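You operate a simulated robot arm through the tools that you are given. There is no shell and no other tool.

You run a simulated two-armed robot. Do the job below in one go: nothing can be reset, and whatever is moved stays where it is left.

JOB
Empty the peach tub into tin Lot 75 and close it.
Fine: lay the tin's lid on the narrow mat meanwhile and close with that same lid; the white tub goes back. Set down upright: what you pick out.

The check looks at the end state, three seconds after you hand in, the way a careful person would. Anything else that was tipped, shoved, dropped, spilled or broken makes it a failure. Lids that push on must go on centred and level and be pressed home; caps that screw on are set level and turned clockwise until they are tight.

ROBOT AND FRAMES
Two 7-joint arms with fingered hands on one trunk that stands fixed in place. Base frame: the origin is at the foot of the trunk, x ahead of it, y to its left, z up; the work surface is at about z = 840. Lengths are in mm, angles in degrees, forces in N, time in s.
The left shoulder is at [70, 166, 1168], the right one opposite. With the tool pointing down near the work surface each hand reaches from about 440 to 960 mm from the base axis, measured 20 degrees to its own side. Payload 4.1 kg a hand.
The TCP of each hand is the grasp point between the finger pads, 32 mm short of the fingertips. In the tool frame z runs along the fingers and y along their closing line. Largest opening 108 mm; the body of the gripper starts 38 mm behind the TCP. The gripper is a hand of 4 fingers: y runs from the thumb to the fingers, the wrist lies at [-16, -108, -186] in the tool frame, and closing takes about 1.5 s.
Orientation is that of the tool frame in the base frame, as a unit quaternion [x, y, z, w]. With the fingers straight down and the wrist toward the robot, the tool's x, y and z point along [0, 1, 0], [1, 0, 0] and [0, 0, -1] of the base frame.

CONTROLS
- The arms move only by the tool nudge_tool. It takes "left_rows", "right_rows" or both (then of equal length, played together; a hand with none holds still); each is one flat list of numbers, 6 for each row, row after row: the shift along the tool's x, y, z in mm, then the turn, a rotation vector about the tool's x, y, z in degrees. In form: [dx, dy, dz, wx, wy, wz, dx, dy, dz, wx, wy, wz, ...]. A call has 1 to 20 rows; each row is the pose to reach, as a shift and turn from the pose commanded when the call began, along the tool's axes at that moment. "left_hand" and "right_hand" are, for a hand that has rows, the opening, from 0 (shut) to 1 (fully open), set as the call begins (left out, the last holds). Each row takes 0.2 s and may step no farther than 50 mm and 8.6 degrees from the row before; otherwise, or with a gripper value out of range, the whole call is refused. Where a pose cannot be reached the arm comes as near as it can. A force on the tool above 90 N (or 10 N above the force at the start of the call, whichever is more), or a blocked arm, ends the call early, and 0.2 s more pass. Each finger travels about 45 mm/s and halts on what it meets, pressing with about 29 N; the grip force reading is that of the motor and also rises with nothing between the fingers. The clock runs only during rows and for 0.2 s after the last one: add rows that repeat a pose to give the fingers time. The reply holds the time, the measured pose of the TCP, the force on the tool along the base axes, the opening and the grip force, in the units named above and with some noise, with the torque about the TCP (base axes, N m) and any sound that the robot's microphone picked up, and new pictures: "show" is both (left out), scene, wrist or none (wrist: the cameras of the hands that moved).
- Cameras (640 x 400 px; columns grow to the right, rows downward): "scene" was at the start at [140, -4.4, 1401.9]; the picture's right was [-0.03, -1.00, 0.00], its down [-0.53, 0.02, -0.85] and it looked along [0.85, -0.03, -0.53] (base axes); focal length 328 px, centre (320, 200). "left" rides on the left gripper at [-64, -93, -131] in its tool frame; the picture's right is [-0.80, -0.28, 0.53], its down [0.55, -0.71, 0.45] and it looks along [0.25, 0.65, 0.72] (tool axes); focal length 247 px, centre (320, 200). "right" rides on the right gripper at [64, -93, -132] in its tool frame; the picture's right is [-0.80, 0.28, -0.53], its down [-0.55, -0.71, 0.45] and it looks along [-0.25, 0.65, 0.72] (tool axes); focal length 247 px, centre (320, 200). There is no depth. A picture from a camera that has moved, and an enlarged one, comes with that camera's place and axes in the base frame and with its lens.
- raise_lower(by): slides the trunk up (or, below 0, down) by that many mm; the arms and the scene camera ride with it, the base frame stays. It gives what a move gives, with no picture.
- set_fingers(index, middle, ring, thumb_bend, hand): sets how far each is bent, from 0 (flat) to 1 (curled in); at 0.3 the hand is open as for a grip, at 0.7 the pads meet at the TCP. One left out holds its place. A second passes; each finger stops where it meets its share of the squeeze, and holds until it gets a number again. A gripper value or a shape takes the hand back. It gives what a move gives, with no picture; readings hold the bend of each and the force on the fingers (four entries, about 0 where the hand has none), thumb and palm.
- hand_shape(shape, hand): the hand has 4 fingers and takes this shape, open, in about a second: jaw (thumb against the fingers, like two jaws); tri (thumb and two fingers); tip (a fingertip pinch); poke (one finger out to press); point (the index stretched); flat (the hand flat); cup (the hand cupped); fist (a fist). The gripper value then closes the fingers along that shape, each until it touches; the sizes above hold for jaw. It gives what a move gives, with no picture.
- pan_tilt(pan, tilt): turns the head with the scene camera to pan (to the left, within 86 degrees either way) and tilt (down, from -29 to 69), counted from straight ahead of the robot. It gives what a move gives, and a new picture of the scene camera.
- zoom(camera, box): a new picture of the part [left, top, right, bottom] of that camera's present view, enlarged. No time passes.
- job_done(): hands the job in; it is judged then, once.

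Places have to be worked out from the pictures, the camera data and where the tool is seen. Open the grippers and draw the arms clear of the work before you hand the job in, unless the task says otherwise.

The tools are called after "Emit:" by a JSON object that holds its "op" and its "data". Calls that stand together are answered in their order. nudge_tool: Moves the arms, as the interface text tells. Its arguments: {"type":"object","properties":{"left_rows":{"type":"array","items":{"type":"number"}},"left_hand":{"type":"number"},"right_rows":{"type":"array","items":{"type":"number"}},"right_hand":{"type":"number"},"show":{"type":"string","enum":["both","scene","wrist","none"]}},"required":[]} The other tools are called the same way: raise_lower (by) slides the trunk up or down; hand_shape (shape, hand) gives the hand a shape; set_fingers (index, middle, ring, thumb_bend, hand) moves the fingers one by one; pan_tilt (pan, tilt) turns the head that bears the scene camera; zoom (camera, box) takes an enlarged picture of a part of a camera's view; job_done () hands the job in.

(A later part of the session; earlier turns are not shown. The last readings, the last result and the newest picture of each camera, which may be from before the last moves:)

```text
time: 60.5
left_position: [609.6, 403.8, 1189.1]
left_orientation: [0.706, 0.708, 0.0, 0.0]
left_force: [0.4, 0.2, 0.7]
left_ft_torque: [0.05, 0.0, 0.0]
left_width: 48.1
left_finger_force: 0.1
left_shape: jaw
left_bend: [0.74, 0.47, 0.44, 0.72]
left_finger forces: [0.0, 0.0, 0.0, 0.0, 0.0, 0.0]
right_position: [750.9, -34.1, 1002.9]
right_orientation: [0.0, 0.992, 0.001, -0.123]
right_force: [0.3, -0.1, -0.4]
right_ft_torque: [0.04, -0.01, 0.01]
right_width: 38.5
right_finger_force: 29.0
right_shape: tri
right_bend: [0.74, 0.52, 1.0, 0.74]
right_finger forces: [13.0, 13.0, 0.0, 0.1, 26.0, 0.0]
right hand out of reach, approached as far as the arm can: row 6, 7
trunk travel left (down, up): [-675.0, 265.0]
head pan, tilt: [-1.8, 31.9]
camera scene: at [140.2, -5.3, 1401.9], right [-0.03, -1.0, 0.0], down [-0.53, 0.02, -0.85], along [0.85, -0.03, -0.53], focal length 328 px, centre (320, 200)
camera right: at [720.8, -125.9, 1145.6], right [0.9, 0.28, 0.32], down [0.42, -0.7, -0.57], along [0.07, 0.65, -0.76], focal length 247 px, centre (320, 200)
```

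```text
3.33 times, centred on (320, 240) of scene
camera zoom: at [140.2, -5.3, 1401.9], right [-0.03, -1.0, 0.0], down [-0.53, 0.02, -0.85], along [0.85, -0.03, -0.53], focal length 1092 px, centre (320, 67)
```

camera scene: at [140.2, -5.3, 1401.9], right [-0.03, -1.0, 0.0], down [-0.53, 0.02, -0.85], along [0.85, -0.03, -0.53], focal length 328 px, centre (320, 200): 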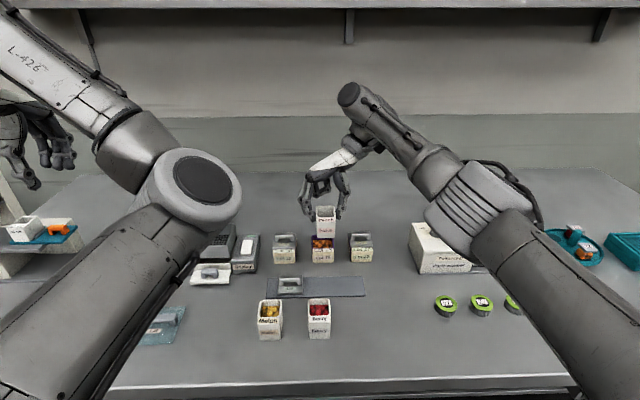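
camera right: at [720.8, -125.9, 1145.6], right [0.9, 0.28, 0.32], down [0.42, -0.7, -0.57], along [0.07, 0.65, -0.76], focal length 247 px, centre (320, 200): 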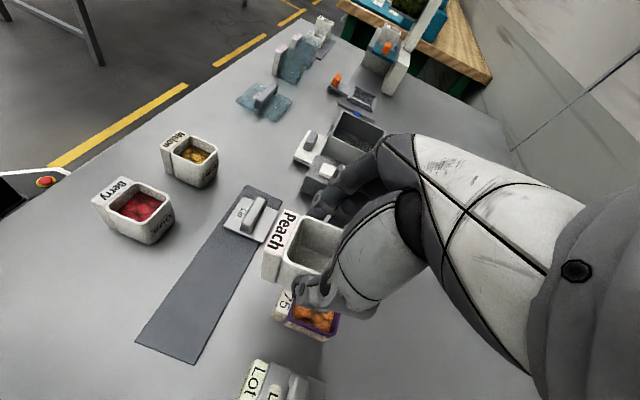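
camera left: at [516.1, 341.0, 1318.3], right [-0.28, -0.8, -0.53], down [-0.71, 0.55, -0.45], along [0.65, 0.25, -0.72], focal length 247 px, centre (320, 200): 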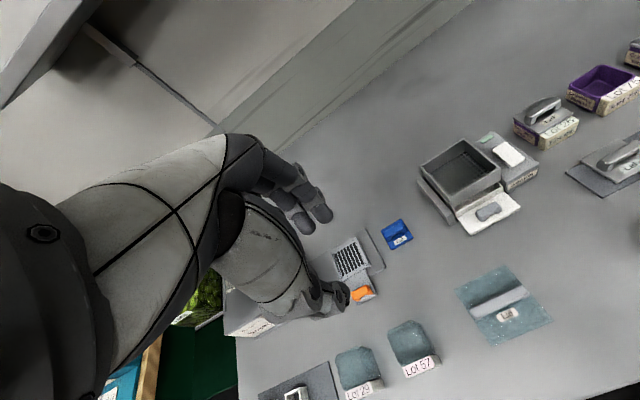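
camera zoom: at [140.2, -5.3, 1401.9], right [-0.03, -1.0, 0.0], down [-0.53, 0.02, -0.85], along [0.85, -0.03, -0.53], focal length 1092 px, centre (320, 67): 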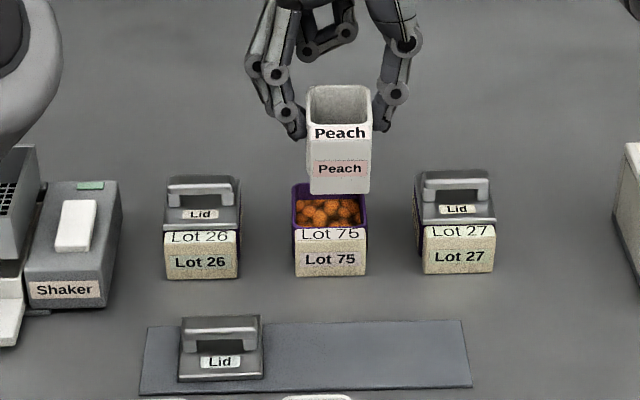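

The tub is confirmed empty and the tin holds all the peaches. The last rows were just out of reach, which is harmless. I carry the tub back above its place, making it exactly upright again.

Emit:
{"op": "nudge_tool", "data": {"right_rows": [22, -10, 5.5, 0, 1, 0, 45, -20, 11, 0, 2, 0, 68, -30, 16.5, 0, 3, 0, 91, -40, 22, 0, 4, 0, 114, -50, 27.7, 0, 5, 0, 137, -60, 33.4, 0, 6, 0, 160, -70, 39, 0, 6, 0, 176, -77, 43, 0, 6, 0, 182.2, -80.3, 44.4, 0, 6, 0, 182.2, -80.3, 44.4, 0, 6, 0]}}

Emit:
{"op": "zoom", "data": {"camera": "scene", "box": [300, 230, 440, 350]}}

```text
time: 62.7
left_position: [608.6, 405.6, 1188.1]
left_orientation: [0.706, 0.709, 0.0, 0.0]
left_force: [-0.7, -0.2, -0.4]
left_ft_torque: [0.01, 0.02, -0.02]
left_width: 48.2
left_finger_force: 0.1
left_shape: jaw
left_bend: [0.74, 0.47, 0.44, 0.72]
left_finger forces: [0.1, 0.1, 0.1, 0.1, 0.1, 0.0]
right_position: [562.4, -113.0, 1004.7]
right_orientation: [0.0, 0.985, 0.0, -0.174]
right_force: [0.2, -0.4, 0.2]
right_ft_torque: [-0.01, -0.02, -0.02]
right_width: 38.7
right_finger_force: 28.7
right_shape: tri
right_bend: [0.74, 0.52, 1.0, 0.74]
right_finger forces: [12.8, 13.1, 0.0, 0.0, 26.0, 0.0]
trunk travel left (down, up): [-675.0, 265.0]
head pan, tilt: [-1.8, 31.9]
camera scene: at [140.2, -4.2, 1401.9], right [-0.03, -1.0, 0.0], down [-0.53, 0.02, -0.85], along [0.85, -0.03, -0.53], focal length 328 px, centre (320, 200)
camera right: at [548.0, -205.6, 1148.8], right [0.93, 0.28, 0.23], down [0.36, -0.71, -0.61], along [-0.01, 0.65, -0.76], focal length 247 px, centre (320, 200)
```

scene: 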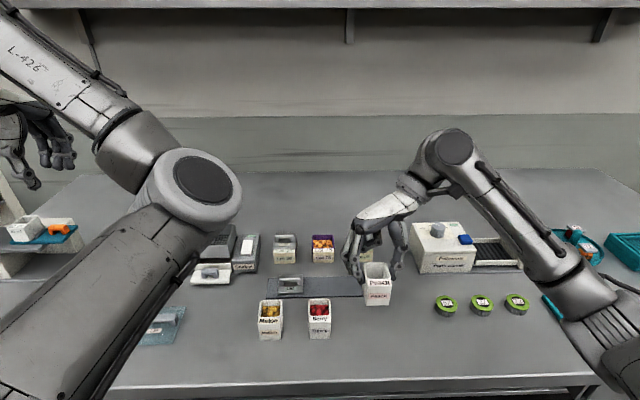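
right: 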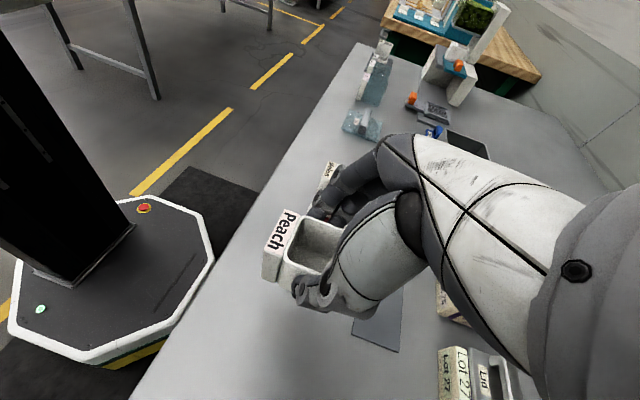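

```text
3.33 times, centred on (370, 290) of scene
camera zoom: at [140.2, -4.2, 1401.9], right [-0.03, -1.0, 0.0], down [-0.53, 0.02, -0.85], along [0.85, -0.03, -0.53], focal length 1092 px, centre (153, -100)
```

zoom: 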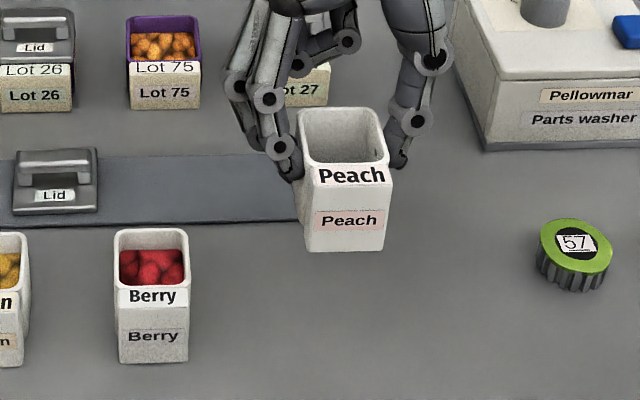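

The tub is upright; from the camera poses I need +10 mm in x, +3 mm in y and 104 mm down to reach the original spot. I make most of that move first.

Emit:
{"op": "nudge_tool", "data": {"right_rows": [-11, 2, 5, 0, 0, 0, -16, 3, 18, 0, 0, 0, -22, 3, 34, 0, 0, 0, -29, 3, 51, 0, 0, 0, -35.1, 3, 67.1, 0, 0, 0, -35.1, 3, 67.1, 0, 0, 0]}}

Emit:
{"op": "zoom", "data": {"camera": "scene", "box": [310, 250, 430, 350]}}

```text
time: 64.1
left_position: [608.7, 404.4, 1187.8]
left_orientation: [0.706, 0.708, 0.0, 0.0]
left_force: [-0.2, -0.1, 0.4]
left_ft_torque: [0.03, -0.01, 0.01]
left_width: 48.2
left_finger_force: 0.0
left_shape: jaw
left_bend: [0.74, 0.47, 0.44, 0.72]
left_finger forces: [0.0, 0.1, 0.0, 0.1, 0.0, 0.0]
right_position: [573.3, -110.7, 929.9]
right_orientation: [0.001, 0.985, -0.001, -0.174]
right_force: [-0.2, 0.5, -1.2]
right_ft_torque: [-0.01, 0.02, 0.01]
right_width: 38.5
right_finger_force: 29.0
right_shape: tri
right_bend: [0.74, 0.52, 1.0, 0.74]
right_finger forces: [13.0, 13.1, 0.0, 0.1, 26.0, 0.0]
trunk travel left (down, up): [-675.0, 265.0]
head pan, tilt: [-1.8, 31.9]
camera scene: at [140.1, -4.2, 1401.9], right [-0.03, -1.0, 0.0], down [-0.53, 0.02, -0.85], along [0.85, -0.03, -0.53], focal length 328 px, centre (320, 200)
camera right: at [558.4, -202.2, 1073.6], right [0.93, 0.28, 0.23], down [0.36, -0.71, -0.61], along [-0.01, 0.65, -0.76], focal length 247 px, centre (320, 200)
```

scene: 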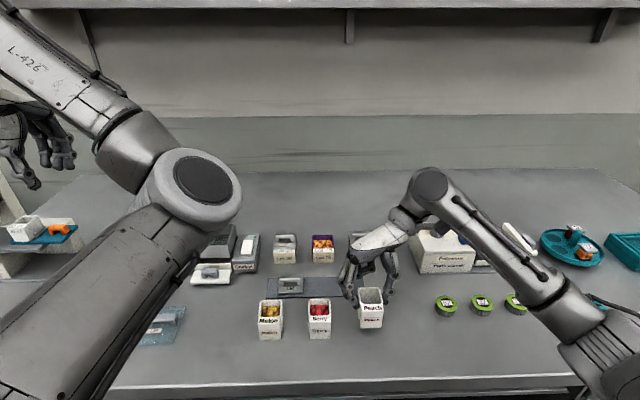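
right: 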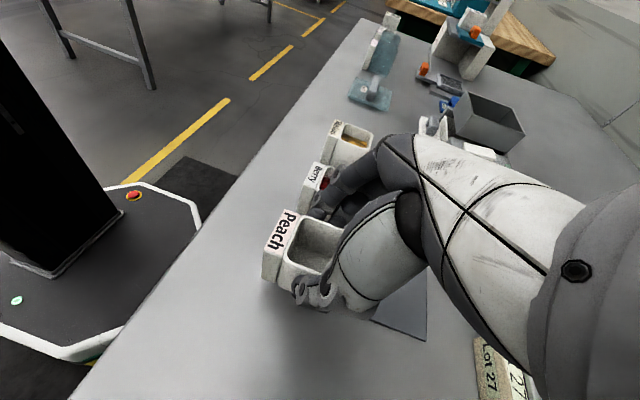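

```text
4.00 times, centred on (370, 300) of scene
camera zoom: at [140.1, -4.2, 1401.9], right [-0.03, -1.0, 0.0], down [-0.53, 0.02, -0.85], along [0.85, -0.03, -0.53], focal length 1311 px, centre (120, -200)
```

zoom: 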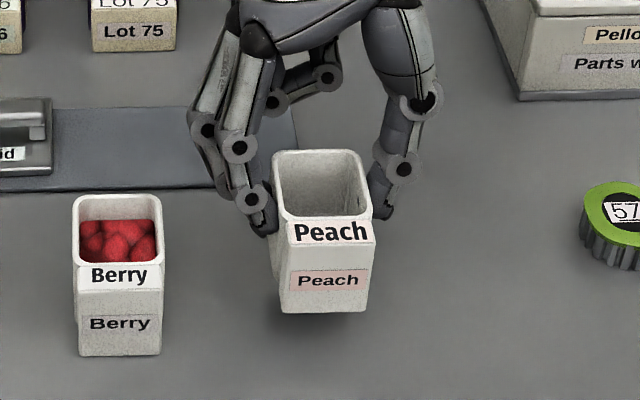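

I lower the next 26 mm, then finish in fine steps until contact.

Emit:
{"op": "nudge_tool", "data": {"right_rows": [-3, -0.4, 8.5, 0, 0, 0, -6, -0.4, 16.9, 0, 0, 0, -8.9, -0.4, 24.4, 0, 0, 0, -8.9, -0.4, 24.4, 0, 0, 0], "show": "none"}}

Emit:
{"op": "nudge_tool", "data": {"right_rows": [-0.4, 0, 1, 0, 0, 0, -0.8, 0, 2.2, 0, 0, 0, -0.8, 0, 2.2, 0, 0, 0], "show": "none"}}

```text
time: 65.1
left_position: [609.7, 405.3, 1187.2]
left_orientation: [0.706, 0.708, 0.001, 0.0]
left_force: [-0.3, 0.8, 0.1]
left_ft_torque: [0.0, 0.01, 0.01]
left_width: 48.1
left_finger_force: 0.0
left_shape: jaw
left_bend: [0.74, 0.47, 0.44, 0.72]
left_finger forces: [0.0, 0.0, 0.1, 0.0, 0.1, 0.0]
right_position: [573.3, -111.0, 903.0]
right_orientation: [-0.001, 0.985, 0.0, -0.173]
right_force: [0.6, 0.0, -0.6]
right_ft_torque: [0.01, -0.02, -0.03]
right_width: 38.7
right_finger_force: 29.0
right_shape: tri
right_bend: [0.74, 0.52, 1.0, 0.74]
right_finger forces: [12.8, 13.2, 0.0, 0.0, 26.0, 0.0]
trunk travel left (down, up): [-675.0, 265.0]
head pan, tilt: [-1.8, 31.9]
```

```text
time: 65.9
left_position: [608.4, 404.0, 1187.9]
left_orientation: [0.707, 0.707, 0.0, 0.0]
left_force: [0.8, 0.9, -0.1]
left_ft_torque: [0.0, 0.01, 0.01]
left_width: 48.5
left_finger_force: 0.2
left_shape: jaw
left_bend: [0.74, 0.47, 0.44, 0.72]
left_finger forces: [0.1, 0.1, 0.1, 0.1, 0.0, 0.0]
right_position: [574.0, -111.4, 900.2]
right_orientation: [-0.001, 0.985, 0.0, -0.174]
right_force: [-0.5, 0.0, 0.5]
right_ft_torque: [0.0, -0.01, 0.01]
right_width: 38.6
right_finger_force: 29.0
right_shape: tri
right_bend: [0.74, 0.52, 1.0, 0.74]
right_finger forces: [13.0, 13.1, 0.0, 0.0, 26.0, 0.0]
trunk travel left (down, up): [-675.0, 265.0]
head pan, tilt: [-1.8, 31.9]
```

No contact yet. I lower another millimetre.

Emit:
{"op": "nudge_tool", "data": {"right_rows": [-0.2, 0, 0.6, 0, 0, 0, -0.4, 0, 1.1, 0, 0, 0, -0.4, 0, 1.1, 0, 0, 0], "show": "none"}}

```text
time: 66.7
left_position: [607.9, 405.5, 1186.7]
left_orientation: [0.706, 0.708, 0.0, 0.0]
left_force: [0.7, -0.7, 0.2]
left_ft_torque: [-0.03, 0.01, 0.04]
left_width: 48.1
left_finger_force: 0.0
left_shape: jaw
left_bend: [0.74, 0.47, 0.44, 0.72]
left_finger forces: [0.1, 0.1, 0.0, 0.0, 0.1, 0.0]
right_position: [572.7, -112.0, 899.4]
right_orientation: [0.0, 0.985, 0.0, -0.174]
right_force: [1.3, 0.9, 4.9]
right_ft_torque: [0.06, 0.05, 0.03]
right_width: 39.0
right_finger_force: 29.2
right_shape: tri
right_bend: [0.74, 0.52, 1.0, 0.74]
right_finger forces: [13.2, 13.5, 0.0, 0.1, 26.6, 0.0]
trunk travel left (down, up): [-675.0, 265.0]
head pan, tilt: [-1.8, 31.9]
```

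Contact (about 5 N): the tub is standing. I open to about 61 mm and look.

Emit:
{"op": "nudge_tool", "data": {"right_rows": [0, 0, 0, 0, 0, 0, 0.2, 0, -0.6, 0, 0, 0, 0.2, 0, -0.6, 0, 0, 0, 0.2, 0, -0.6, 0, 0, 0, 0.2, 0, -0.6, 0, 0, 0], "right_hand": 0.57}}

Emit:
{"op": "zoom", "data": {"camera": "scene", "box": [310, 250, 430, 350]}}

Emit:
{"op": "zoom", "data": {"camera": "right", "box": [200, 160, 420, 380]}}

```text
time: 67.9
left_position: [608.8, 404.9, 1188.3]
left_orientation: [0.707, 0.707, 0.0, 0.0]
left_force: [-0.2, -0.4, 0.4]
left_ft_torque: [0.03, -0.03, 0.02]
left_width: 48.3
left_finger_force: 0.1
left_shape: jaw
left_bend: [0.74, 0.47, 0.44, 0.72]
left_finger forces: [0.2, 0.0, 0.0, 0.0, 0.0, 0.0]
right_position: [573.1, -111.1, 899.9]
right_orientation: [0.0, 0.985, 0.001, -0.173]
right_force: [0.3, 1.0, 0.0]
right_ft_torque: [0.01, -0.01, 0.01]
right_width: 61.1
right_finger_force: 0.0
right_shape: tri
right_bend: [0.74, 0.42, 0.99, 0.68]
right_finger forces: [0.0, 0.0, 0.0, 0.1, 0.0, 0.0]
trunk travel left (down, up): [-675.0, 265.0]
head pan, tilt: [-1.8, 31.9]
camera scene: at [140.0, -4.3, 1401.9], right [-0.03, -1.0, 0.0], down [-0.53, 0.02, -0.85], along [0.85, -0.03, -0.53], focal length 328 px, centre (320, 200)
camera right: at [558.4, -203.0, 1044.5], right [0.93, 0.28, 0.23], down [0.36, -0.71, -0.61], along [-0.01, 0.65, -0.76], focal length 247 px, centre (320, 200)
```

scene: 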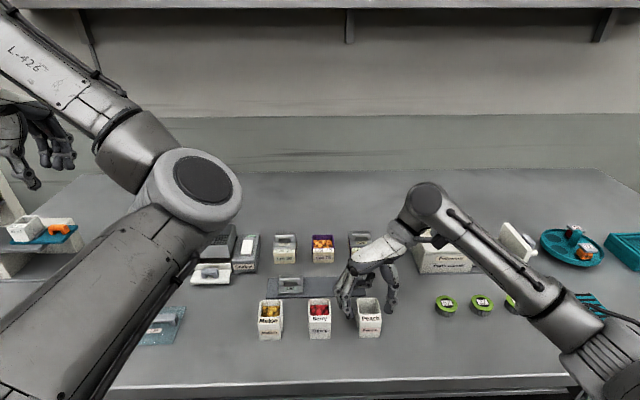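
right: 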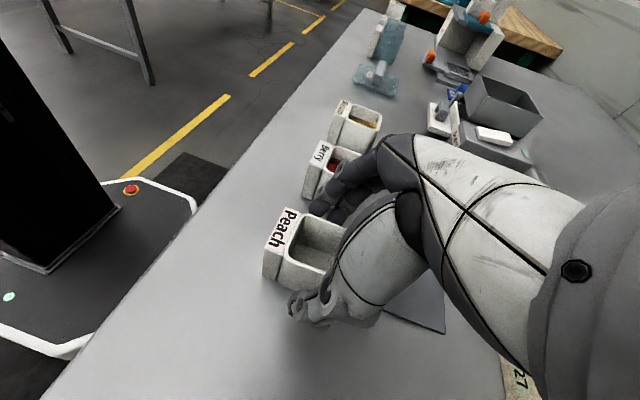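

```text
4.00 times, centred on (370, 300) of scene
camera zoom: at [140.0, -4.3, 1401.9], right [-0.03, -1.0, 0.0], down [-0.53, 0.02, -0.85], along [0.85, -0.03, -0.53], focal length 1311 px, centre (120, -200)
```

zoom: 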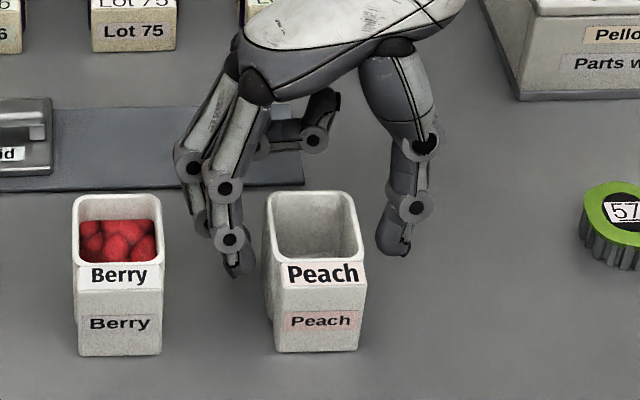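

```text
1.82 times, centred on (310, 270) of right
camera zoom: at [558.4, -203.0, 1044.5], right [0.93, 0.28, 0.23], down [0.36, -0.71, -0.61], along [-0.01, 0.65, -0.76], focal length 449 px, centre (338, 73)
```

zoom: 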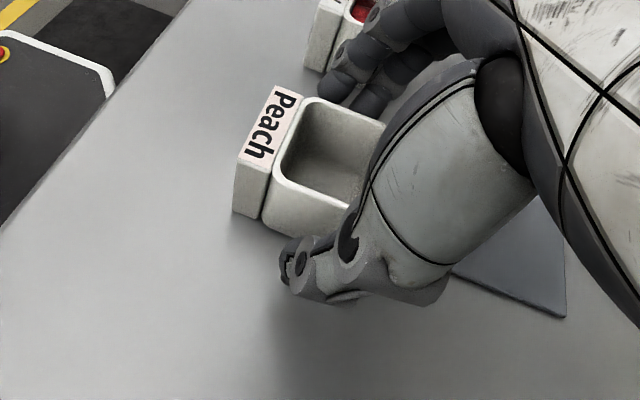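

The Peach tub is back in its spot, upright and empty. I raise the right hand straight up and move it out to the right.

Emit:
{"op": "nudge_tool", "data": {"right_rows": [6, 0, -16, 0, 0, 0, 16, 0, -44, 0, 0, 0, 27, 0, -75, 0, 0, 0, 38, 0, -105, 0, 0, 0, 48, 0, -132, 0, 0, 0, 54, -35, -148, 0, 0, 0, 58, -75, -160, 0, 0, 0, 61, -115, -168, 0, 0, 0, 61, -155, -168, 0, 0, 0, 61, -190, -168, 0, 0, 0, 61, -200, -168, 0, 0, 0]}}

Emit:
{"op": "zoom", "data": {"camera": "scene", "box": [240, 210, 420, 350]}}

```text
time: 70.3
left_position: [609.6, 406.1, 1188.5]
left_orientation: [0.707, 0.708, 0.0, 0.0]
left_force: [0.0, -0.6, -0.5]
left_ft_torque: [-0.01, 0.01, -0.01]
left_width: 48.4
left_finger_force: 0.1
left_shape: jaw
left_bend: [0.74, 0.47, 0.44, 0.72]
left_finger forces: [0.0, 0.0, 0.0, 0.0, 0.0, 0.1]
right_position: [574.0, -311.3, 1077.7]
right_orientation: [-0.001, 0.985, -0.001, -0.174]
right_force: [0.4, 0.3, 0.0]
right_ft_torque: [-0.03, 0.02, -0.03]
right_width: 61.4
right_finger_force: 0.0
right_shape: tri
right_bend: [0.74, 0.42, 0.99, 0.68]
right_finger forces: [0.1, 0.0, 0.0, 0.0, 0.0, 0.0]
trunk travel left (down, up): [-675.0, 265.0]
head pan, tilt: [-1.8, 31.9]
camera scene: at [140.1, -4.2, 1401.9], right [-0.03, -1.0, 0.0], down [-0.53, 0.02, -0.85], along [0.85, -0.03, -0.53], focal length 328 px, centre (320, 200)
camera right: at [558.2, -402.8, 1223.2], right [0.93, 0.28, 0.23], down [0.36, -0.71, -0.61], along [-0.01, 0.65, -0.76], focal length 247 px, centre (320, 200)
```

scene: 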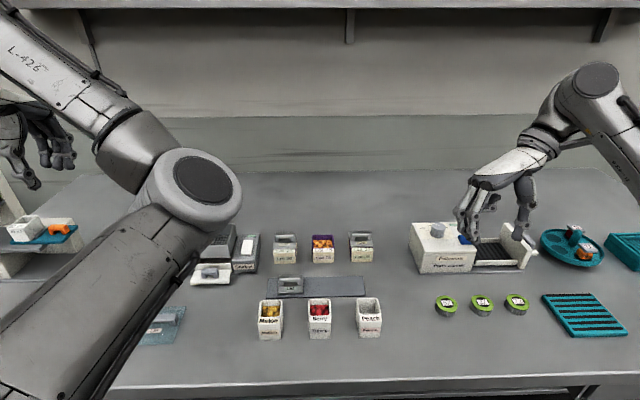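
right: 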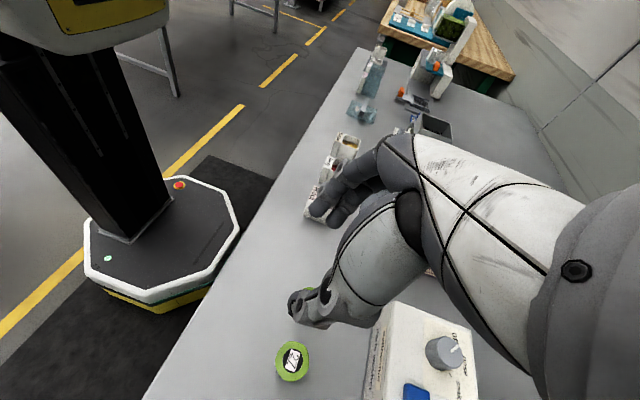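

```text
2.86 times, centred on (330, 280) of scene
camera zoom: at [140.1, -4.2, 1401.9], right [-0.03, -1.0, 0.0], down [-0.53, 0.02, -0.85], along [0.85, -0.03, -0.53], focal length 936 px, centre (291, -29)
```

zoom: 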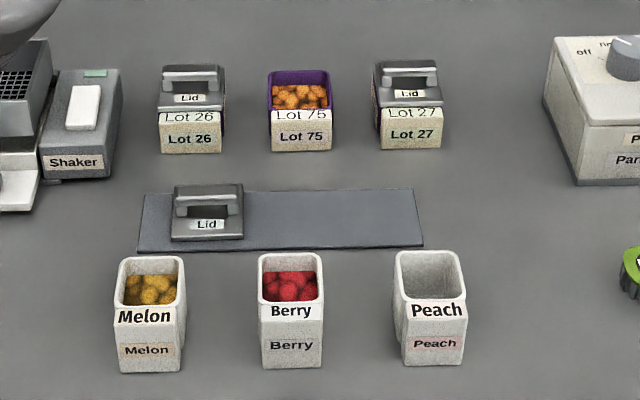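

All is tidy: the Peach tub is in place and the tin is filled below its rim. Now the left hand goes back over the lid on the mat, stopping at z≈960 for a check.

Emit:
{"op": "nudge_tool", "data": {"left_rows": [-30, 5, 0, 0, 0, 0, -62, 10, 5, 0, 0, 0, -95, 15, 15, 0, 0, 0, -128, 21, 25, 0, 0, 0, -161, 27, 35, 0, 0, 0, -194, 33, 50, 0, 0, 0, -227, 38, 65, 0, 0, 0, -260, 44, 80, 0, 0, 0, -293, 50, 95, 0, 0, 0, -324, 55, 115, 0, 0, 0, -348, 59, 140, 0, 0, 0, -359.7, 60.5, 170, 0, 0, 0, -359.7, 60.5, 200, 0, 0, 0, -359.7, 60.5, 225, 0, 0, 0, -359.7, 60.5, 225, 0, 0, 0], "left_hand": 0.6}}

Emit:
{"op": "zoom", "data": {"camera": "left", "box": [240, 180, 480, 400]}}

```text
time: 73.4
left_position: [693.4, 118.2, 974.5]
left_orientation: [0.672, 0.739, 0.047, -0.015]
left_force: [0.2, 0.1, -0.3]
left_ft_torque: [0.01, 0.02, 0.0]
left_width: 64.6
left_finger_force: 0.1
left_shape: jaw
left_bend: [0.28, 0.41, 0.38, 0.67]
left_finger forces: [0.0, 0.1, 0.0, 0.0, 0.0, 0.0]
right_position: [573.2, -311.2, 1078.8]
right_orientation: [-0.002, 0.985, 0.0, -0.173]
right_force: [-0.6, -0.1, 0.2]
right_ft_torque: [0.0, -0.03, -0.02]
right_width: 61.2
right_finger_force: 0.0
right_shape: tri
right_bend: [0.74, 0.42, 0.99, 0.68]
right_finger forces: [0.0, 0.1, 0.0, 0.0, 0.1, 0.1]
trunk travel left (down, up): [-675.0, 265.0]
head pan, tilt: [-1.8, 31.9]
stopped in row 15 (left hand): the arm was blocked; the commanded pose is now the measured one
camera scene: at [140.1, -4.4, 1401.9], right [-0.03, -1.0, 0.0], down [-0.53, 0.02, -0.85], along [0.85, -0.03, -0.53], focal length 328 px, centre (320, 200)
camera left: at [603.1, 34.8, 1094.7], right [-0.18, -0.77, -0.61], down [-0.74, 0.52, -0.43], along [0.65, 0.37, -0.66], focal length 247 px, centre (320, 200)
```

scene: 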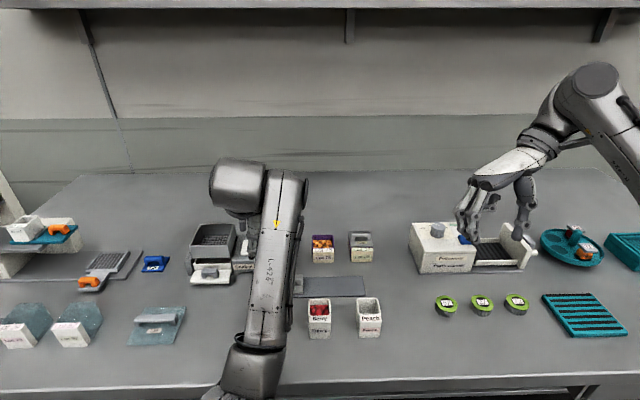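
left: 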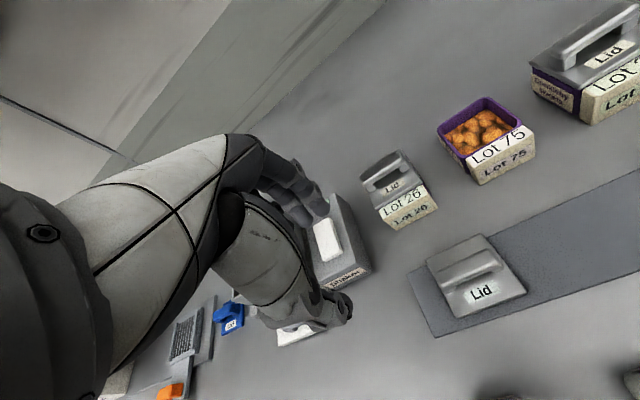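

```text
1.82 times, centred on (360, 290) of left
camera zoom: at [603.1, 34.8, 1094.7], right [-0.18, -0.77, -0.61], down [-0.74, 0.52, -0.43], along [0.65, 0.37, -0.66], focal length 449 px, centre (247, 36)
```

zoom: 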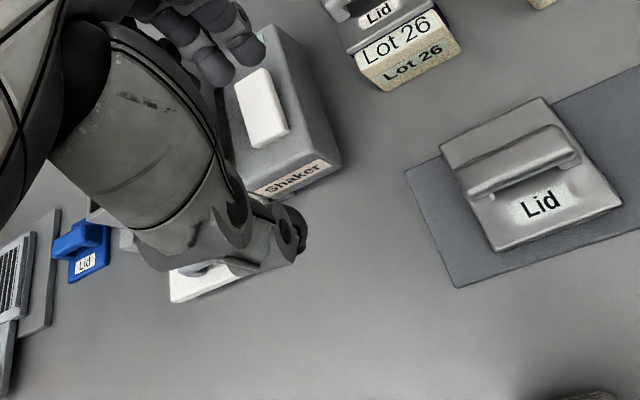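

The left arm was blocked about 75 mm short, with its orientation pulled off a few degrees. I look for what the arm is touching before moving anything.

Emit:
{"op": "zoom", "data": {"camera": "scene", "box": [160, 150, 360, 400]}}

Emit:
{"op": "zoom", "data": {"camera": "right", "box": [180, 0, 500, 250]}}

Emit:
{"op": "zoom", "data": {"camera": "left", "box": [60, 200, 400, 400]}}

```text
1.60 times, centred on (260, 275) of scene
camera zoom: at [140.1, -4.4, 1401.9], right [-0.03, -1.0, 0.0], down [-0.53, 0.02, -0.85], along [0.85, -0.03, -0.53], focal length 524 px, centre (416, 80)
```

zoom: 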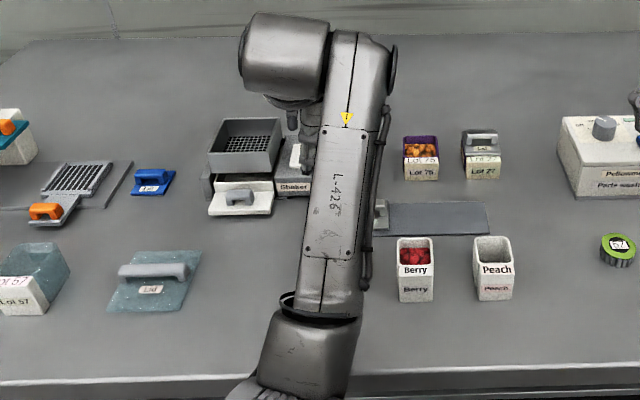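

```text
1.60 times, centred on (340, 125) of right
camera zoom: at [558.2, -402.6, 1223.1], right [0.93, 0.28, 0.23], down [0.36, -0.71, -0.61], along [-0.01, 0.65, -0.76], focal length 395 px, centre (288, 320)
```

zoom: 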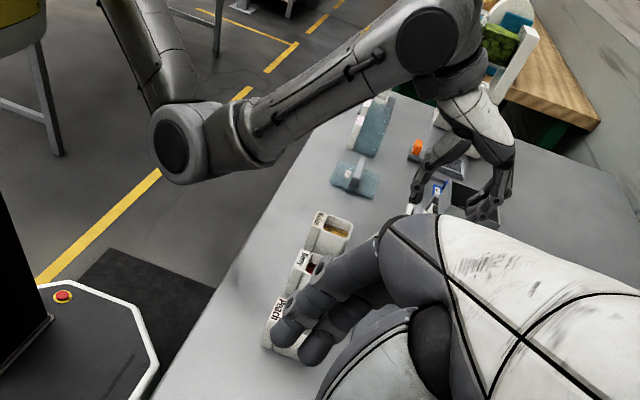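

```text
1.88 times, centred on (230, 300) of left
camera zoom: at [603.1, 34.8, 1094.7], right [-0.18, -0.77, -0.61], down [-0.74, 0.52, -0.43], along [0.65, 0.37, -0.66], focal length 465 px, centre (489, 12)
```

zoom: 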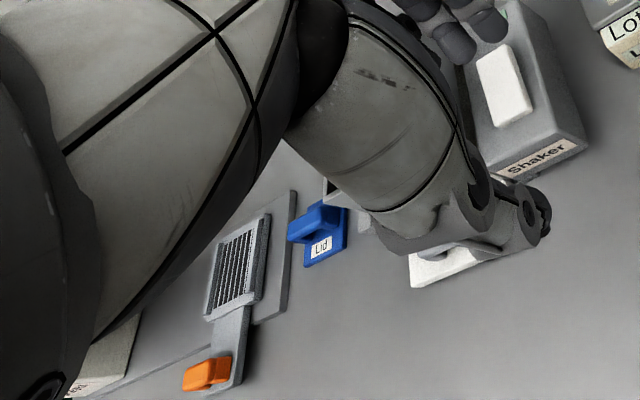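

From the right camera, the left forearm is well clear of Melon and everything else, so this looks like a joint-configuration limit rather than a collision. I back off up and left, restoring the hand's orientation.

Emit:
{"op": "nudge_tool", "data": {"left_rows": [10, -5, -25, 0.6, -1.2, 1.3, 25, -10, -55, 1.3, -2.5, 2.7, 45, -15, -85, 2, -3.8, 4.1, 65, -20, -110, 2.6, -5, 5.4, 85, -23, -135, 2.6, -5, 5.4, 85, -23, -135, 2.6, -5, 5.4]}}

```text
time: 74.8
left_position: [657.8, 186.4, 1116.3]
left_orientation: [0.709, 0.705, -0.003, -0.001]
left_force: [-0.1, 0.3, -0.3]
left_ft_torque: [0.0, -0.01, -0.02]
left_width: 64.7
left_finger_force: 0.1
left_shape: jaw
left_bend: [0.28, 0.41, 0.38, 0.67]
left_finger forces: [0.0, 0.1, 0.1, 0.0, 0.0, 0.0]
right_position: [573.5, -311.2, 1078.6]
right_orientation: [-0.001, 0.985, 0.0, -0.173]
right_force: [-0.2, 0.5, 0.4]
right_ft_torque: [0.0, -0.02, -0.03]
right_width: 61.4
right_finger_force: 0.0
right_shape: tri
right_bend: [0.74, 0.42, 0.99, 0.68]
right_finger forces: [0.0, 0.1, 0.0, 0.1, 0.0, 0.0]
trunk travel left (down, up): [-675.0, 265.0]
head pan, tilt: [-1.8, 31.9]
camera scene: at [140.4, -4.4, 1401.8], right [-0.03, -1.0, 0.0], down [-0.53, 0.02, -0.85], along [0.85, -0.03, -0.53], focal length 328 px, centre (320, 200)
camera left: at [565.5, 123.7, 1246.1], right [-0.29, -0.8, -0.53], down [-0.71, 0.55, -0.45], along [0.65, 0.25, -0.72], focal length 247 px, centre (320, 200)
```

scene: 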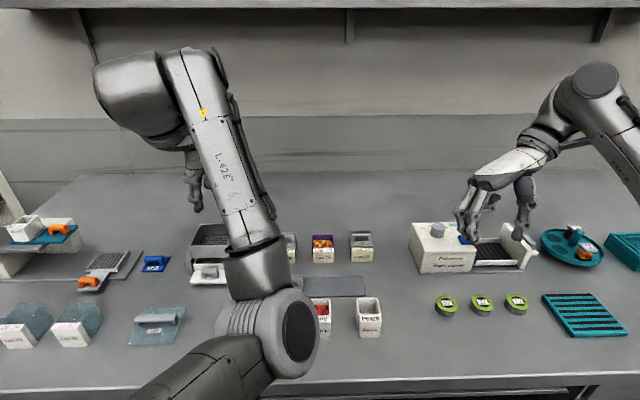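
left: 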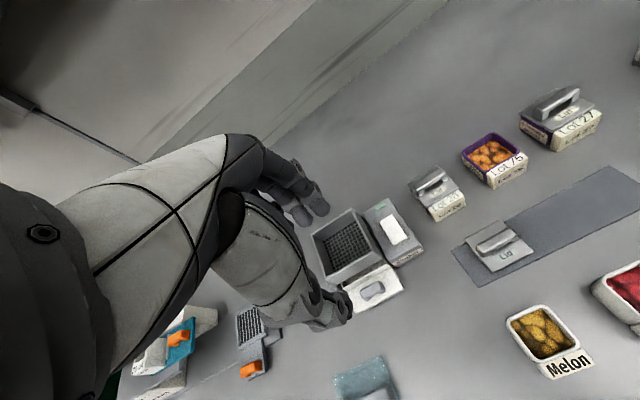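

The left arm moves freely again, but its elbow has swung into an awkward configuration. I will use the right arm for the lid instead: the left arm retreats to the far left while the right hand rises and levels to point straight down.

Emit:
{"op": "nudge_tool", "data": {"left_rows": [27, -6, -9, 0, 0, 0, 54, -12, -18, 0, 0, 0, 81, -18, -27, 0, 0, 0, 108, -24, -36, 0, 0, 0, 135, -30, -45, 0, 0, 0, 162, -36, -54, 0, 0, 0, 190, -42, -63, 0, 0, 0, 218, -49, -72, 0, 0, 0], "right_rows": [3, 0, -8, 0, -2.5, 0, 6, 0, -16, 0, -5, 0, 9, 0, -24, 0, -7.5, 0, 12, 0, -33, 0, -10, 0, 15, 0, -41, 0, -12.5, 0, 18, 0, -49, 0, -15, 0, 21, 0, -57, 0, -17.5, 0, 24, 0, -66, 0, -20, 0]}}

Emit:
{"op": "nudge_tool", "data": {"right_rows": [0, 0, 0, 0, 0, 8.2, 0, 0, 0, 0, 0, 16.4, 0, 0, 0, 0, 0, 24.6, 0, 0, 0, 0, 0, 32.8, 0, 0, 0, 0, 0, 41, 0, 0, 0, 0, 0, 49.2, 0, 0, 0, 0, 0, 57.4, 0, 0, 0, 0, 0, 65.6, 0, 0, 0, 0, 0, 73.8, 0, 0, 0, 0, 0, 82, 0, 0, 0, 0, 0, 90]}}

```text
time: 76.6
left_position: [607.8, 406.1, 1187.9]
left_orientation: [0.709, 0.706, -0.002, -0.001]
left_force: [-0.6, -0.5, 0.0]
left_ft_torque: [-0.02, -0.04, 0.01]
left_width: 64.4
left_finger_force: 0.1
left_shape: jaw
left_bend: [0.28, 0.41, 0.38, 0.67]
left_finger forces: [0.0, 0.1, 0.1, 0.0, 0.0, 0.0]
right_position: [572.1, -309.5, 1150.0]
right_orientation: [-0.001, 1.0, 0.0, 0.0]
right_force: [-0.6, -0.3, 0.0]
right_ft_torque: [-0.03, 0.0, 0.02]
right_width: 61.3
right_finger_force: 0.0
right_shape: tri
right_bend: [0.74, 0.42, 0.99, 0.68]
right_finger forces: [0.0, 0.1, 0.1, 0.0, 0.0, 0.0]
trunk travel left (down, up): [-675.0, 265.0]
head pan, tilt: [-1.8, 31.9]
camera scene: at [139.3, -3.2, 1401.9], right [-0.03, -1.0, 0.0], down [-0.53, 0.02, -0.85], along [0.85, -0.03, -0.53], focal length 328 px, centre (320, 200)
camera right: at [508.2, -401.3, 1279.6], right [0.8, 0.28, 0.53], down [0.55, -0.71, -0.45], along [0.25, 0.65, -0.72], focal length 247 px, centre (320, 200)
camera left: at [516.2, 343.3, 1317.6], right [-0.29, -0.8, -0.53], down [-0.71, 0.55, -0.45], along [0.65, 0.24, -0.72], focal length 247 px, centre (320, 200)
```

scene: 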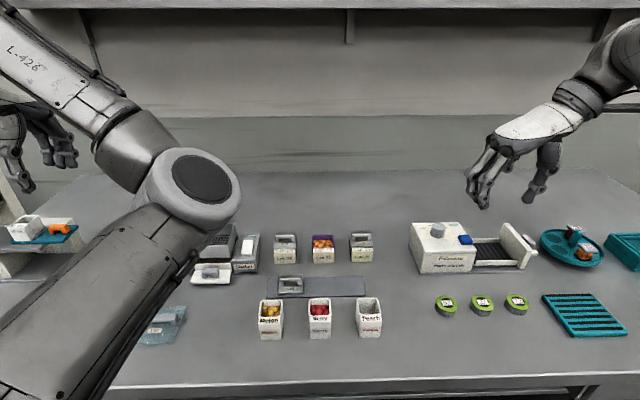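
right: 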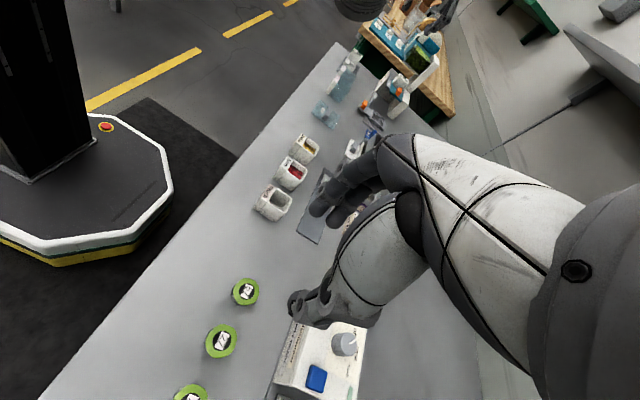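
left: 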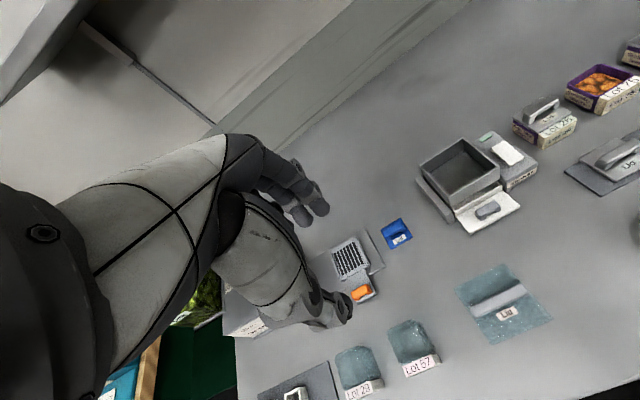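

```text
time: 79.0
left_position: [610.2, 406.1, 1187.7]
left_orientation: [0.709, 0.706, -0.002, -0.001]
left_force: [0.2, 0.9, -0.2]
left_ft_torque: [-0.02, -0.01, 0.02]
left_width: 64.5
left_finger_force: 0.1
left_shape: jaw
left_bend: [0.28, 0.41, 0.38, 0.67]
left_finger forces: [0.0, 0.1, 0.0, 0.0, 0.0, 0.1]
right_position: [573.4, -311.3, 1148.5]
right_orientation: [0.708, 0.706, -0.001, 0.0]
right_force: [0.1, -0.4, -0.4]
right_ft_torque: [0.01, 0.01, 0.01]
right_width: 61.4
right_finger_force: 0.0
right_shape: tri
right_bend: [0.74, 0.42, 0.99, 0.68]
right_finger forces: [0.1, 0.0, 0.0, 0.1, 0.1, 0.0]
trunk travel left (down, up): [-675.0, 265.0]
head pan, tilt: [-1.8, 31.9]
camera scene: at [140.3, -4.0, 1401.9], right [-0.03, -1.0, 0.0], down [-0.53, 0.02, -0.85], along [0.85, -0.03, -0.53], focal length 328 px, centre (320, 200)
camera right: at [481.1, -245.2, 1279.2], right [0.28, -0.8, 0.53], down [-0.71, -0.55, -0.45], along [0.65, -0.25, -0.72], focal length 247 px, centre (320, 200)
```

scene: 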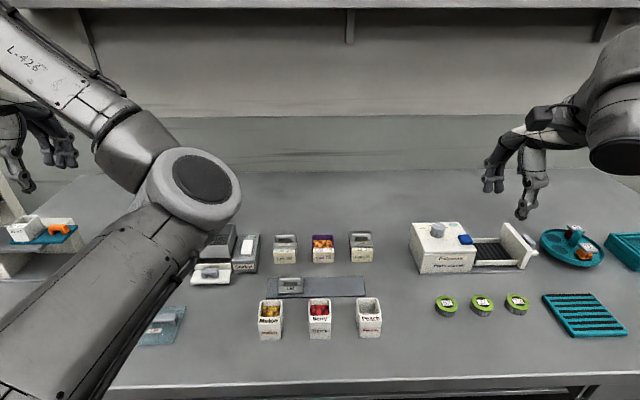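
right: 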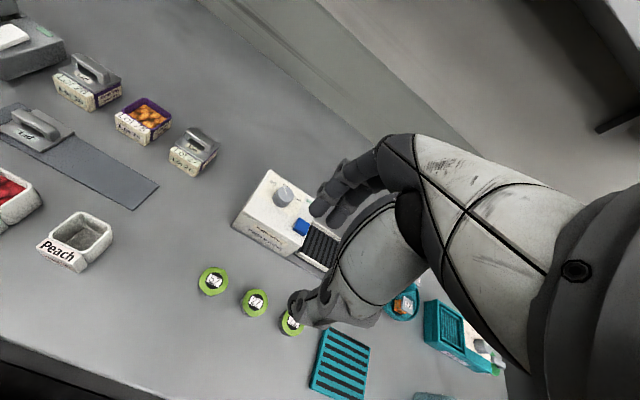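

The right hand is back in the straight-down pose. I set it to jaw and raise the trunk 80 mm to give the elbows more room over the table.

Emit:
{"op": "hand_shape", "data": {"shape": "jaw", "hand": "right"}}

Emit:
{"op": "raise_lower", "data": {"by": 80}}

```text
time: 79.9
left_position: [610.4, 404.7, 1187.6]
left_orientation: [0.709, 0.705, -0.002, 0.0]
left_force: [0.2, 0.6, 0.9]
left_ft_torque: [0.02, -0.03, -0.01]
left_width: 64.6
left_finger_force: 0.0
left_shape: jaw
left_bend: [0.28, 0.41, 0.38, 0.67]
left_finger forces: [0.0, 0.0, 0.0, 0.0, 0.0, 0.0]
right_position: [571.8, -311.4, 1148.7]
right_orientation: [0.706, 0.708, 0.0, 0.0]
right_force: [0.2, -0.9, 0.3]
right_ft_torque: [-0.01, 0.02, 0.01]
right_width: 107.8
right_finger_force: 0.1
right_shape: jaw
right_bend: [0.3, 0.3, 0.3, 0.3]
right_finger forces: [0.0, 0.0, 0.0, 0.1, 0.1, 0.0]
trunk travel left (down, up): [-675.0, 265.0]
head pan, tilt: [-1.8, 31.9]
```

```text
time: 81.1
left_position: [609.9, 404.5, 1267.3]
left_orientation: [0.708, 0.706, -0.002, 0.0]
left_force: [0.0, 0.1, 0.0]
left_ft_torque: [0.02, -0.02, 0.01]
left_width: 64.3
left_finger_force: 0.1
left_shape: jaw
left_bend: [0.28, 0.41, 0.38, 0.67]
left_finger forces: [0.1, 0.0, 0.0, 0.1, 0.0, 0.0]
right_position: [573.3, -310.3, 1227.4]
right_orientation: [0.706, 0.708, 0.0, 0.0]
right_force: [-0.3, -0.1, 0.5]
right_ft_torque: [-0.02, 0.02, 0.0]
right_width: 107.7
right_finger_force: 0.0
right_shape: jaw
right_bend: [0.3, 0.3, 0.3, 0.3]
right_finger forces: [0.0, 0.1, 0.1, 0.0, 0.0, 0.1]
trunk travel left (down, up): [-755.0, 185.0]
head pan, tilt: [-1.8, 31.9]
```

I move the left arm a little farther left, and bring the right hand over the lid on the mat, stopping at z≈985.

Emit:
{"op": "nudge_tool", "data": {"left_rows": [10, -4, 0, 0, 0, 0, 20, -8, 0, 0, 0, 0, 30, -12, 0, 0, 0, 0, 40, -16, 0, 0, 0, 0, 50, -20, 0, 0, 0, 0, 60, -24, 0, 0, 0, 0, 70, -28, 0, 0, 0, 0, 80, -32, 0, 0, 0, 0, 80, -32, 0, 0, 0, 0, 80, -32, 0, 0, 0, 0, 80, -32, 0, 0, 0, 0, 80, -32, 0, 0, 0, 0, 80, -32, 0, 0, 0, 0], "right_rows": [30, 8, 15, 0, 0, 0, 60, 16, 30, 0, 0, 0, 90, 24, 50, 0, 0, 0, 120, 32, 70, 0, 0, 0, 150, 40, 90, 0, 0, 0, 180, 48, 110, 0, 0, 0, 210, 57, 130, 0, 0, 0, 240, 66, 152, 0, 0, 0, 270, 75, 174, 0, 0, 0, 300, 83, 196, 0, 0, 0, 328, 90, 218, 0, 0, 0, 350, 95.5, 238, 0, 0, 0, 355, 96.5, 242, 0, 0, 0], "right_hand": 0.6}}

Emit:
{"op": "zoom", "data": {"camera": "right", "box": [200, 160, 440, 400]}}

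```text
time: 83.9
left_position: [577.4, 484.9, 1266.5]
left_orientation: [0.709, 0.705, -0.002, -0.001]
left_force: [0.1, -0.3, 0.0]
left_ft_torque: [-0.01, 0.02, -0.02]
left_width: 64.6
left_finger_force: 0.0
left_shape: jaw
left_bend: [0.28, 0.41, 0.38, 0.67]
left_finger forces: [0.1, 0.1, 0.0, 0.0, 0.0, 0.1]
right_position: [669.5, 43.1, 985.3]
right_orientation: [0.707, 0.707, 0.0, -0.001]
right_force: [-0.3, 0.1, 0.6]
right_ft_torque: [0.01, 0.0, 0.0]
right_width: 65.0
right_finger_force: 0.2
right_shape: jaw
right_bend: [0.28, 0.41, 0.38, 0.66]
right_finger forces: [0.1, 0.1, 0.1, 0.0, 0.0, 0.1]
trunk travel left (down, up): [-755.0, 185.0]
head pan, tilt: [-1.8, 31.9]
camera scene: at [140.0, -4.3, 1481.9], right [-0.03, -1.0, 0.0], down [-0.53, 0.02, -0.85], along [0.85, -0.03, -0.53], focal length 328 px, centre (320, 200)
camera right: at [576.6, 109.5, 1116.6], right [0.28, -0.8, 0.53], down [-0.71, -0.55, -0.45], along [0.65, -0.25, -0.72], focal length 247 px, centre (320, 200)
camera left: at [485.1, 422.0, 1397.6], right [-0.29, -0.8, -0.53], down [-0.71, 0.55, -0.45], along [0.65, 0.25, -0.72], focal length 247 px, centre (320, 200)
```

scene: 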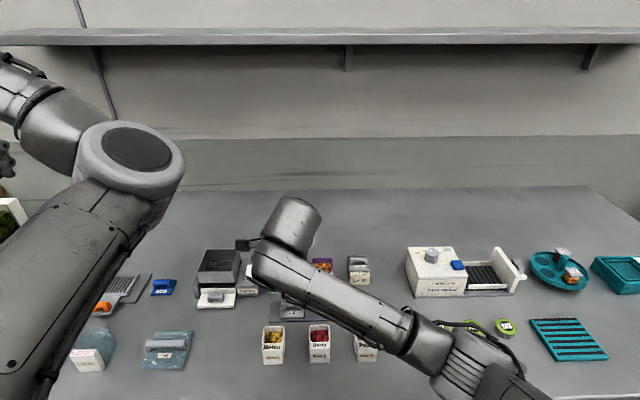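
right: 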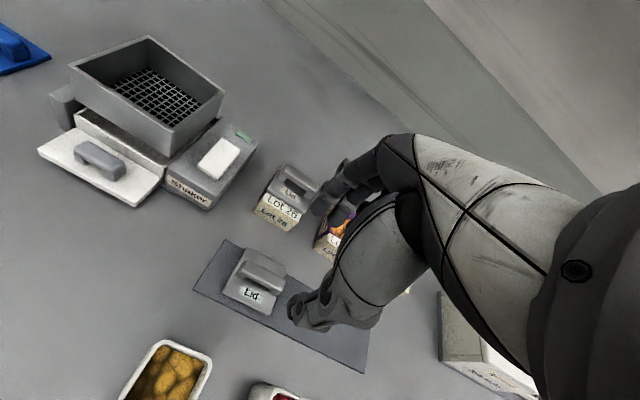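
left: 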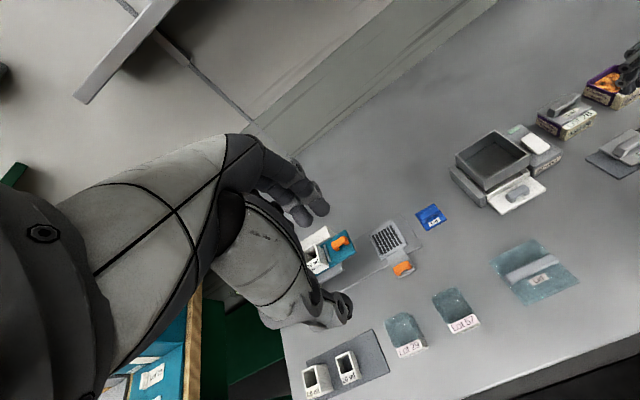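

```text
1.67 times, centred on (320, 280) of right
camera zoom: at [576.6, 109.5, 1116.6], right [0.28, -0.8, 0.53], down [-0.71, -0.55, -0.45], along [0.65, -0.25, -0.72], focal length 412 px, centre (320, 67)
```

zoom: 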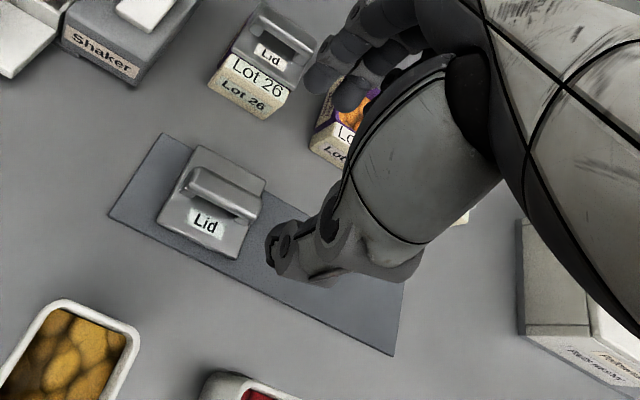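

The right arm reaches the lid fine. The lid sits near (670, 45) and looks turned about 2° counter-clockwise, so I match that yaw and lower to z≈930 for a closer look.

Emit:
{"op": "nudge_tool", "data": {"right_rows": [0, 0, 20, 0, 0, -1, 0, 0.5, 40, 0, 0, -2, 0, 0.5, 55, 0, 0, -2, 0, 0.5, 55, 0, 0, -2], "right_hand": 0.5}}

Emit:
{"op": "zoom", "data": {"camera": "right", "box": [200, 180, 400, 360]}}

Emit:
{"op": "zoom", "data": {"camera": "left", "box": [540, 40, 640, 200]}}

```text
time: 84.9
left_position: [577.9, 485.5, 1267.1]
left_orientation: [0.708, 0.706, -0.002, -0.001]
left_force: [0.4, 0.1, 0.6]
left_ft_torque: [-0.01, 0.0, 0.04]
left_width: 64.5
left_finger_force: 0.0
left_shape: jaw
left_bend: [0.28, 0.41, 0.38, 0.67]
left_finger forces: [0.0, 0.0, 0.0, 0.0, 0.1, 0.0]
right_position: [670.0, 42.0, 931.7]
right_orientation: [0.694, 0.72, 0.0, 0.0]
right_force: [0.3, 1.3, 0.5]
right_ft_torque: [0.03, 0.0, -0.04]
right_width: 54.6
right_finger_force: 0.0
right_shape: jaw
right_bend: [0.74, 0.45, 0.42, 0.71]
right_finger forces: [0.0, 0.0, 0.1, 0.0, 0.0, 0.0]
trunk travel left (down, up): [-755.0, 185.0]
head pan, tilt: [-1.8, 31.9]
camera scene: at [140.1, -4.3, 1481.9], right [-0.03, -1.0, 0.0], down [-0.53, 0.02, -0.85], along [0.85, -0.03, -0.53], focal length 328 px, centre (320, 200)
camera right: at [575.4, 106.0, 1061.8], right [0.31, -0.79, 0.53], down [-0.69, -0.57, -0.45], along [0.66, -0.23, -0.72], focal length 247 px, centre (320, 200)
```

scene: 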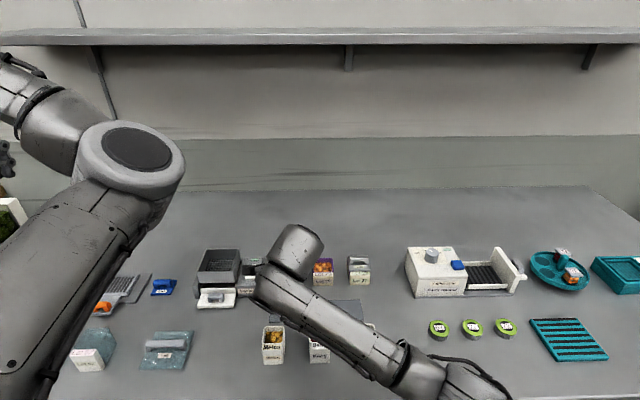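
right: 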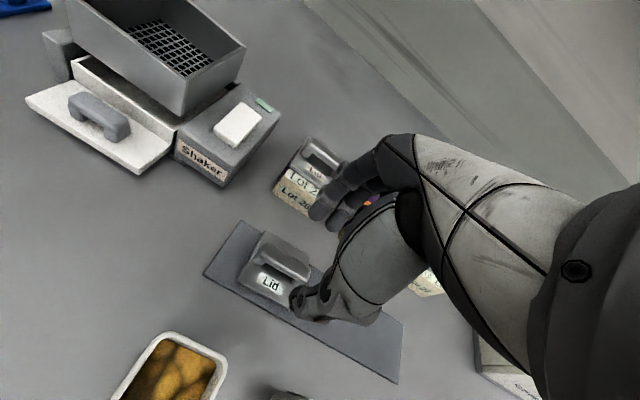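

```text
2.22 times, centred on (300, 270) of right
camera zoom: at [575.4, 106.0, 1061.8], right [0.31, -0.79, 0.53], down [-0.69, -0.57, -0.45], along [0.66, -0.23, -0.72], focal length 549 px, centre (364, 44)
```

zoom: 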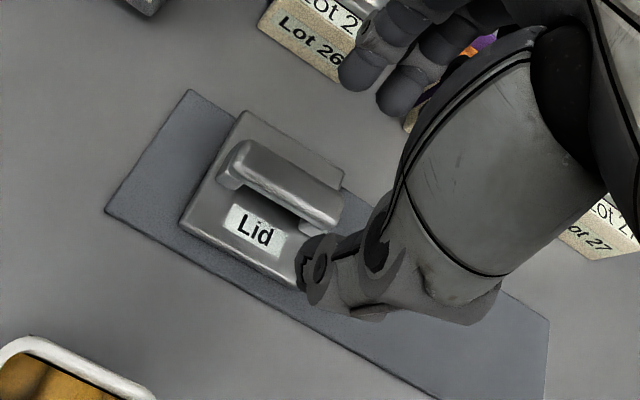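

```text
2.50 times, centred on (590, 120) of left
camera zoom: at [485.2, 422.0, 1397.5], right [-0.29, -0.8, -0.53], down [-0.71, 0.55, -0.45], along [0.65, 0.25, -0.72], focal length 617 px, centre (-355, 400)
```

zoom: 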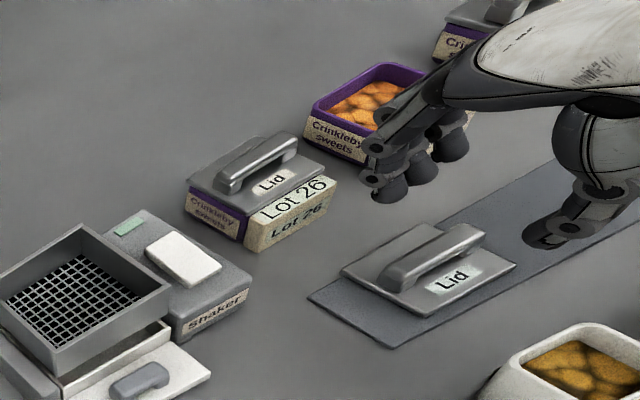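

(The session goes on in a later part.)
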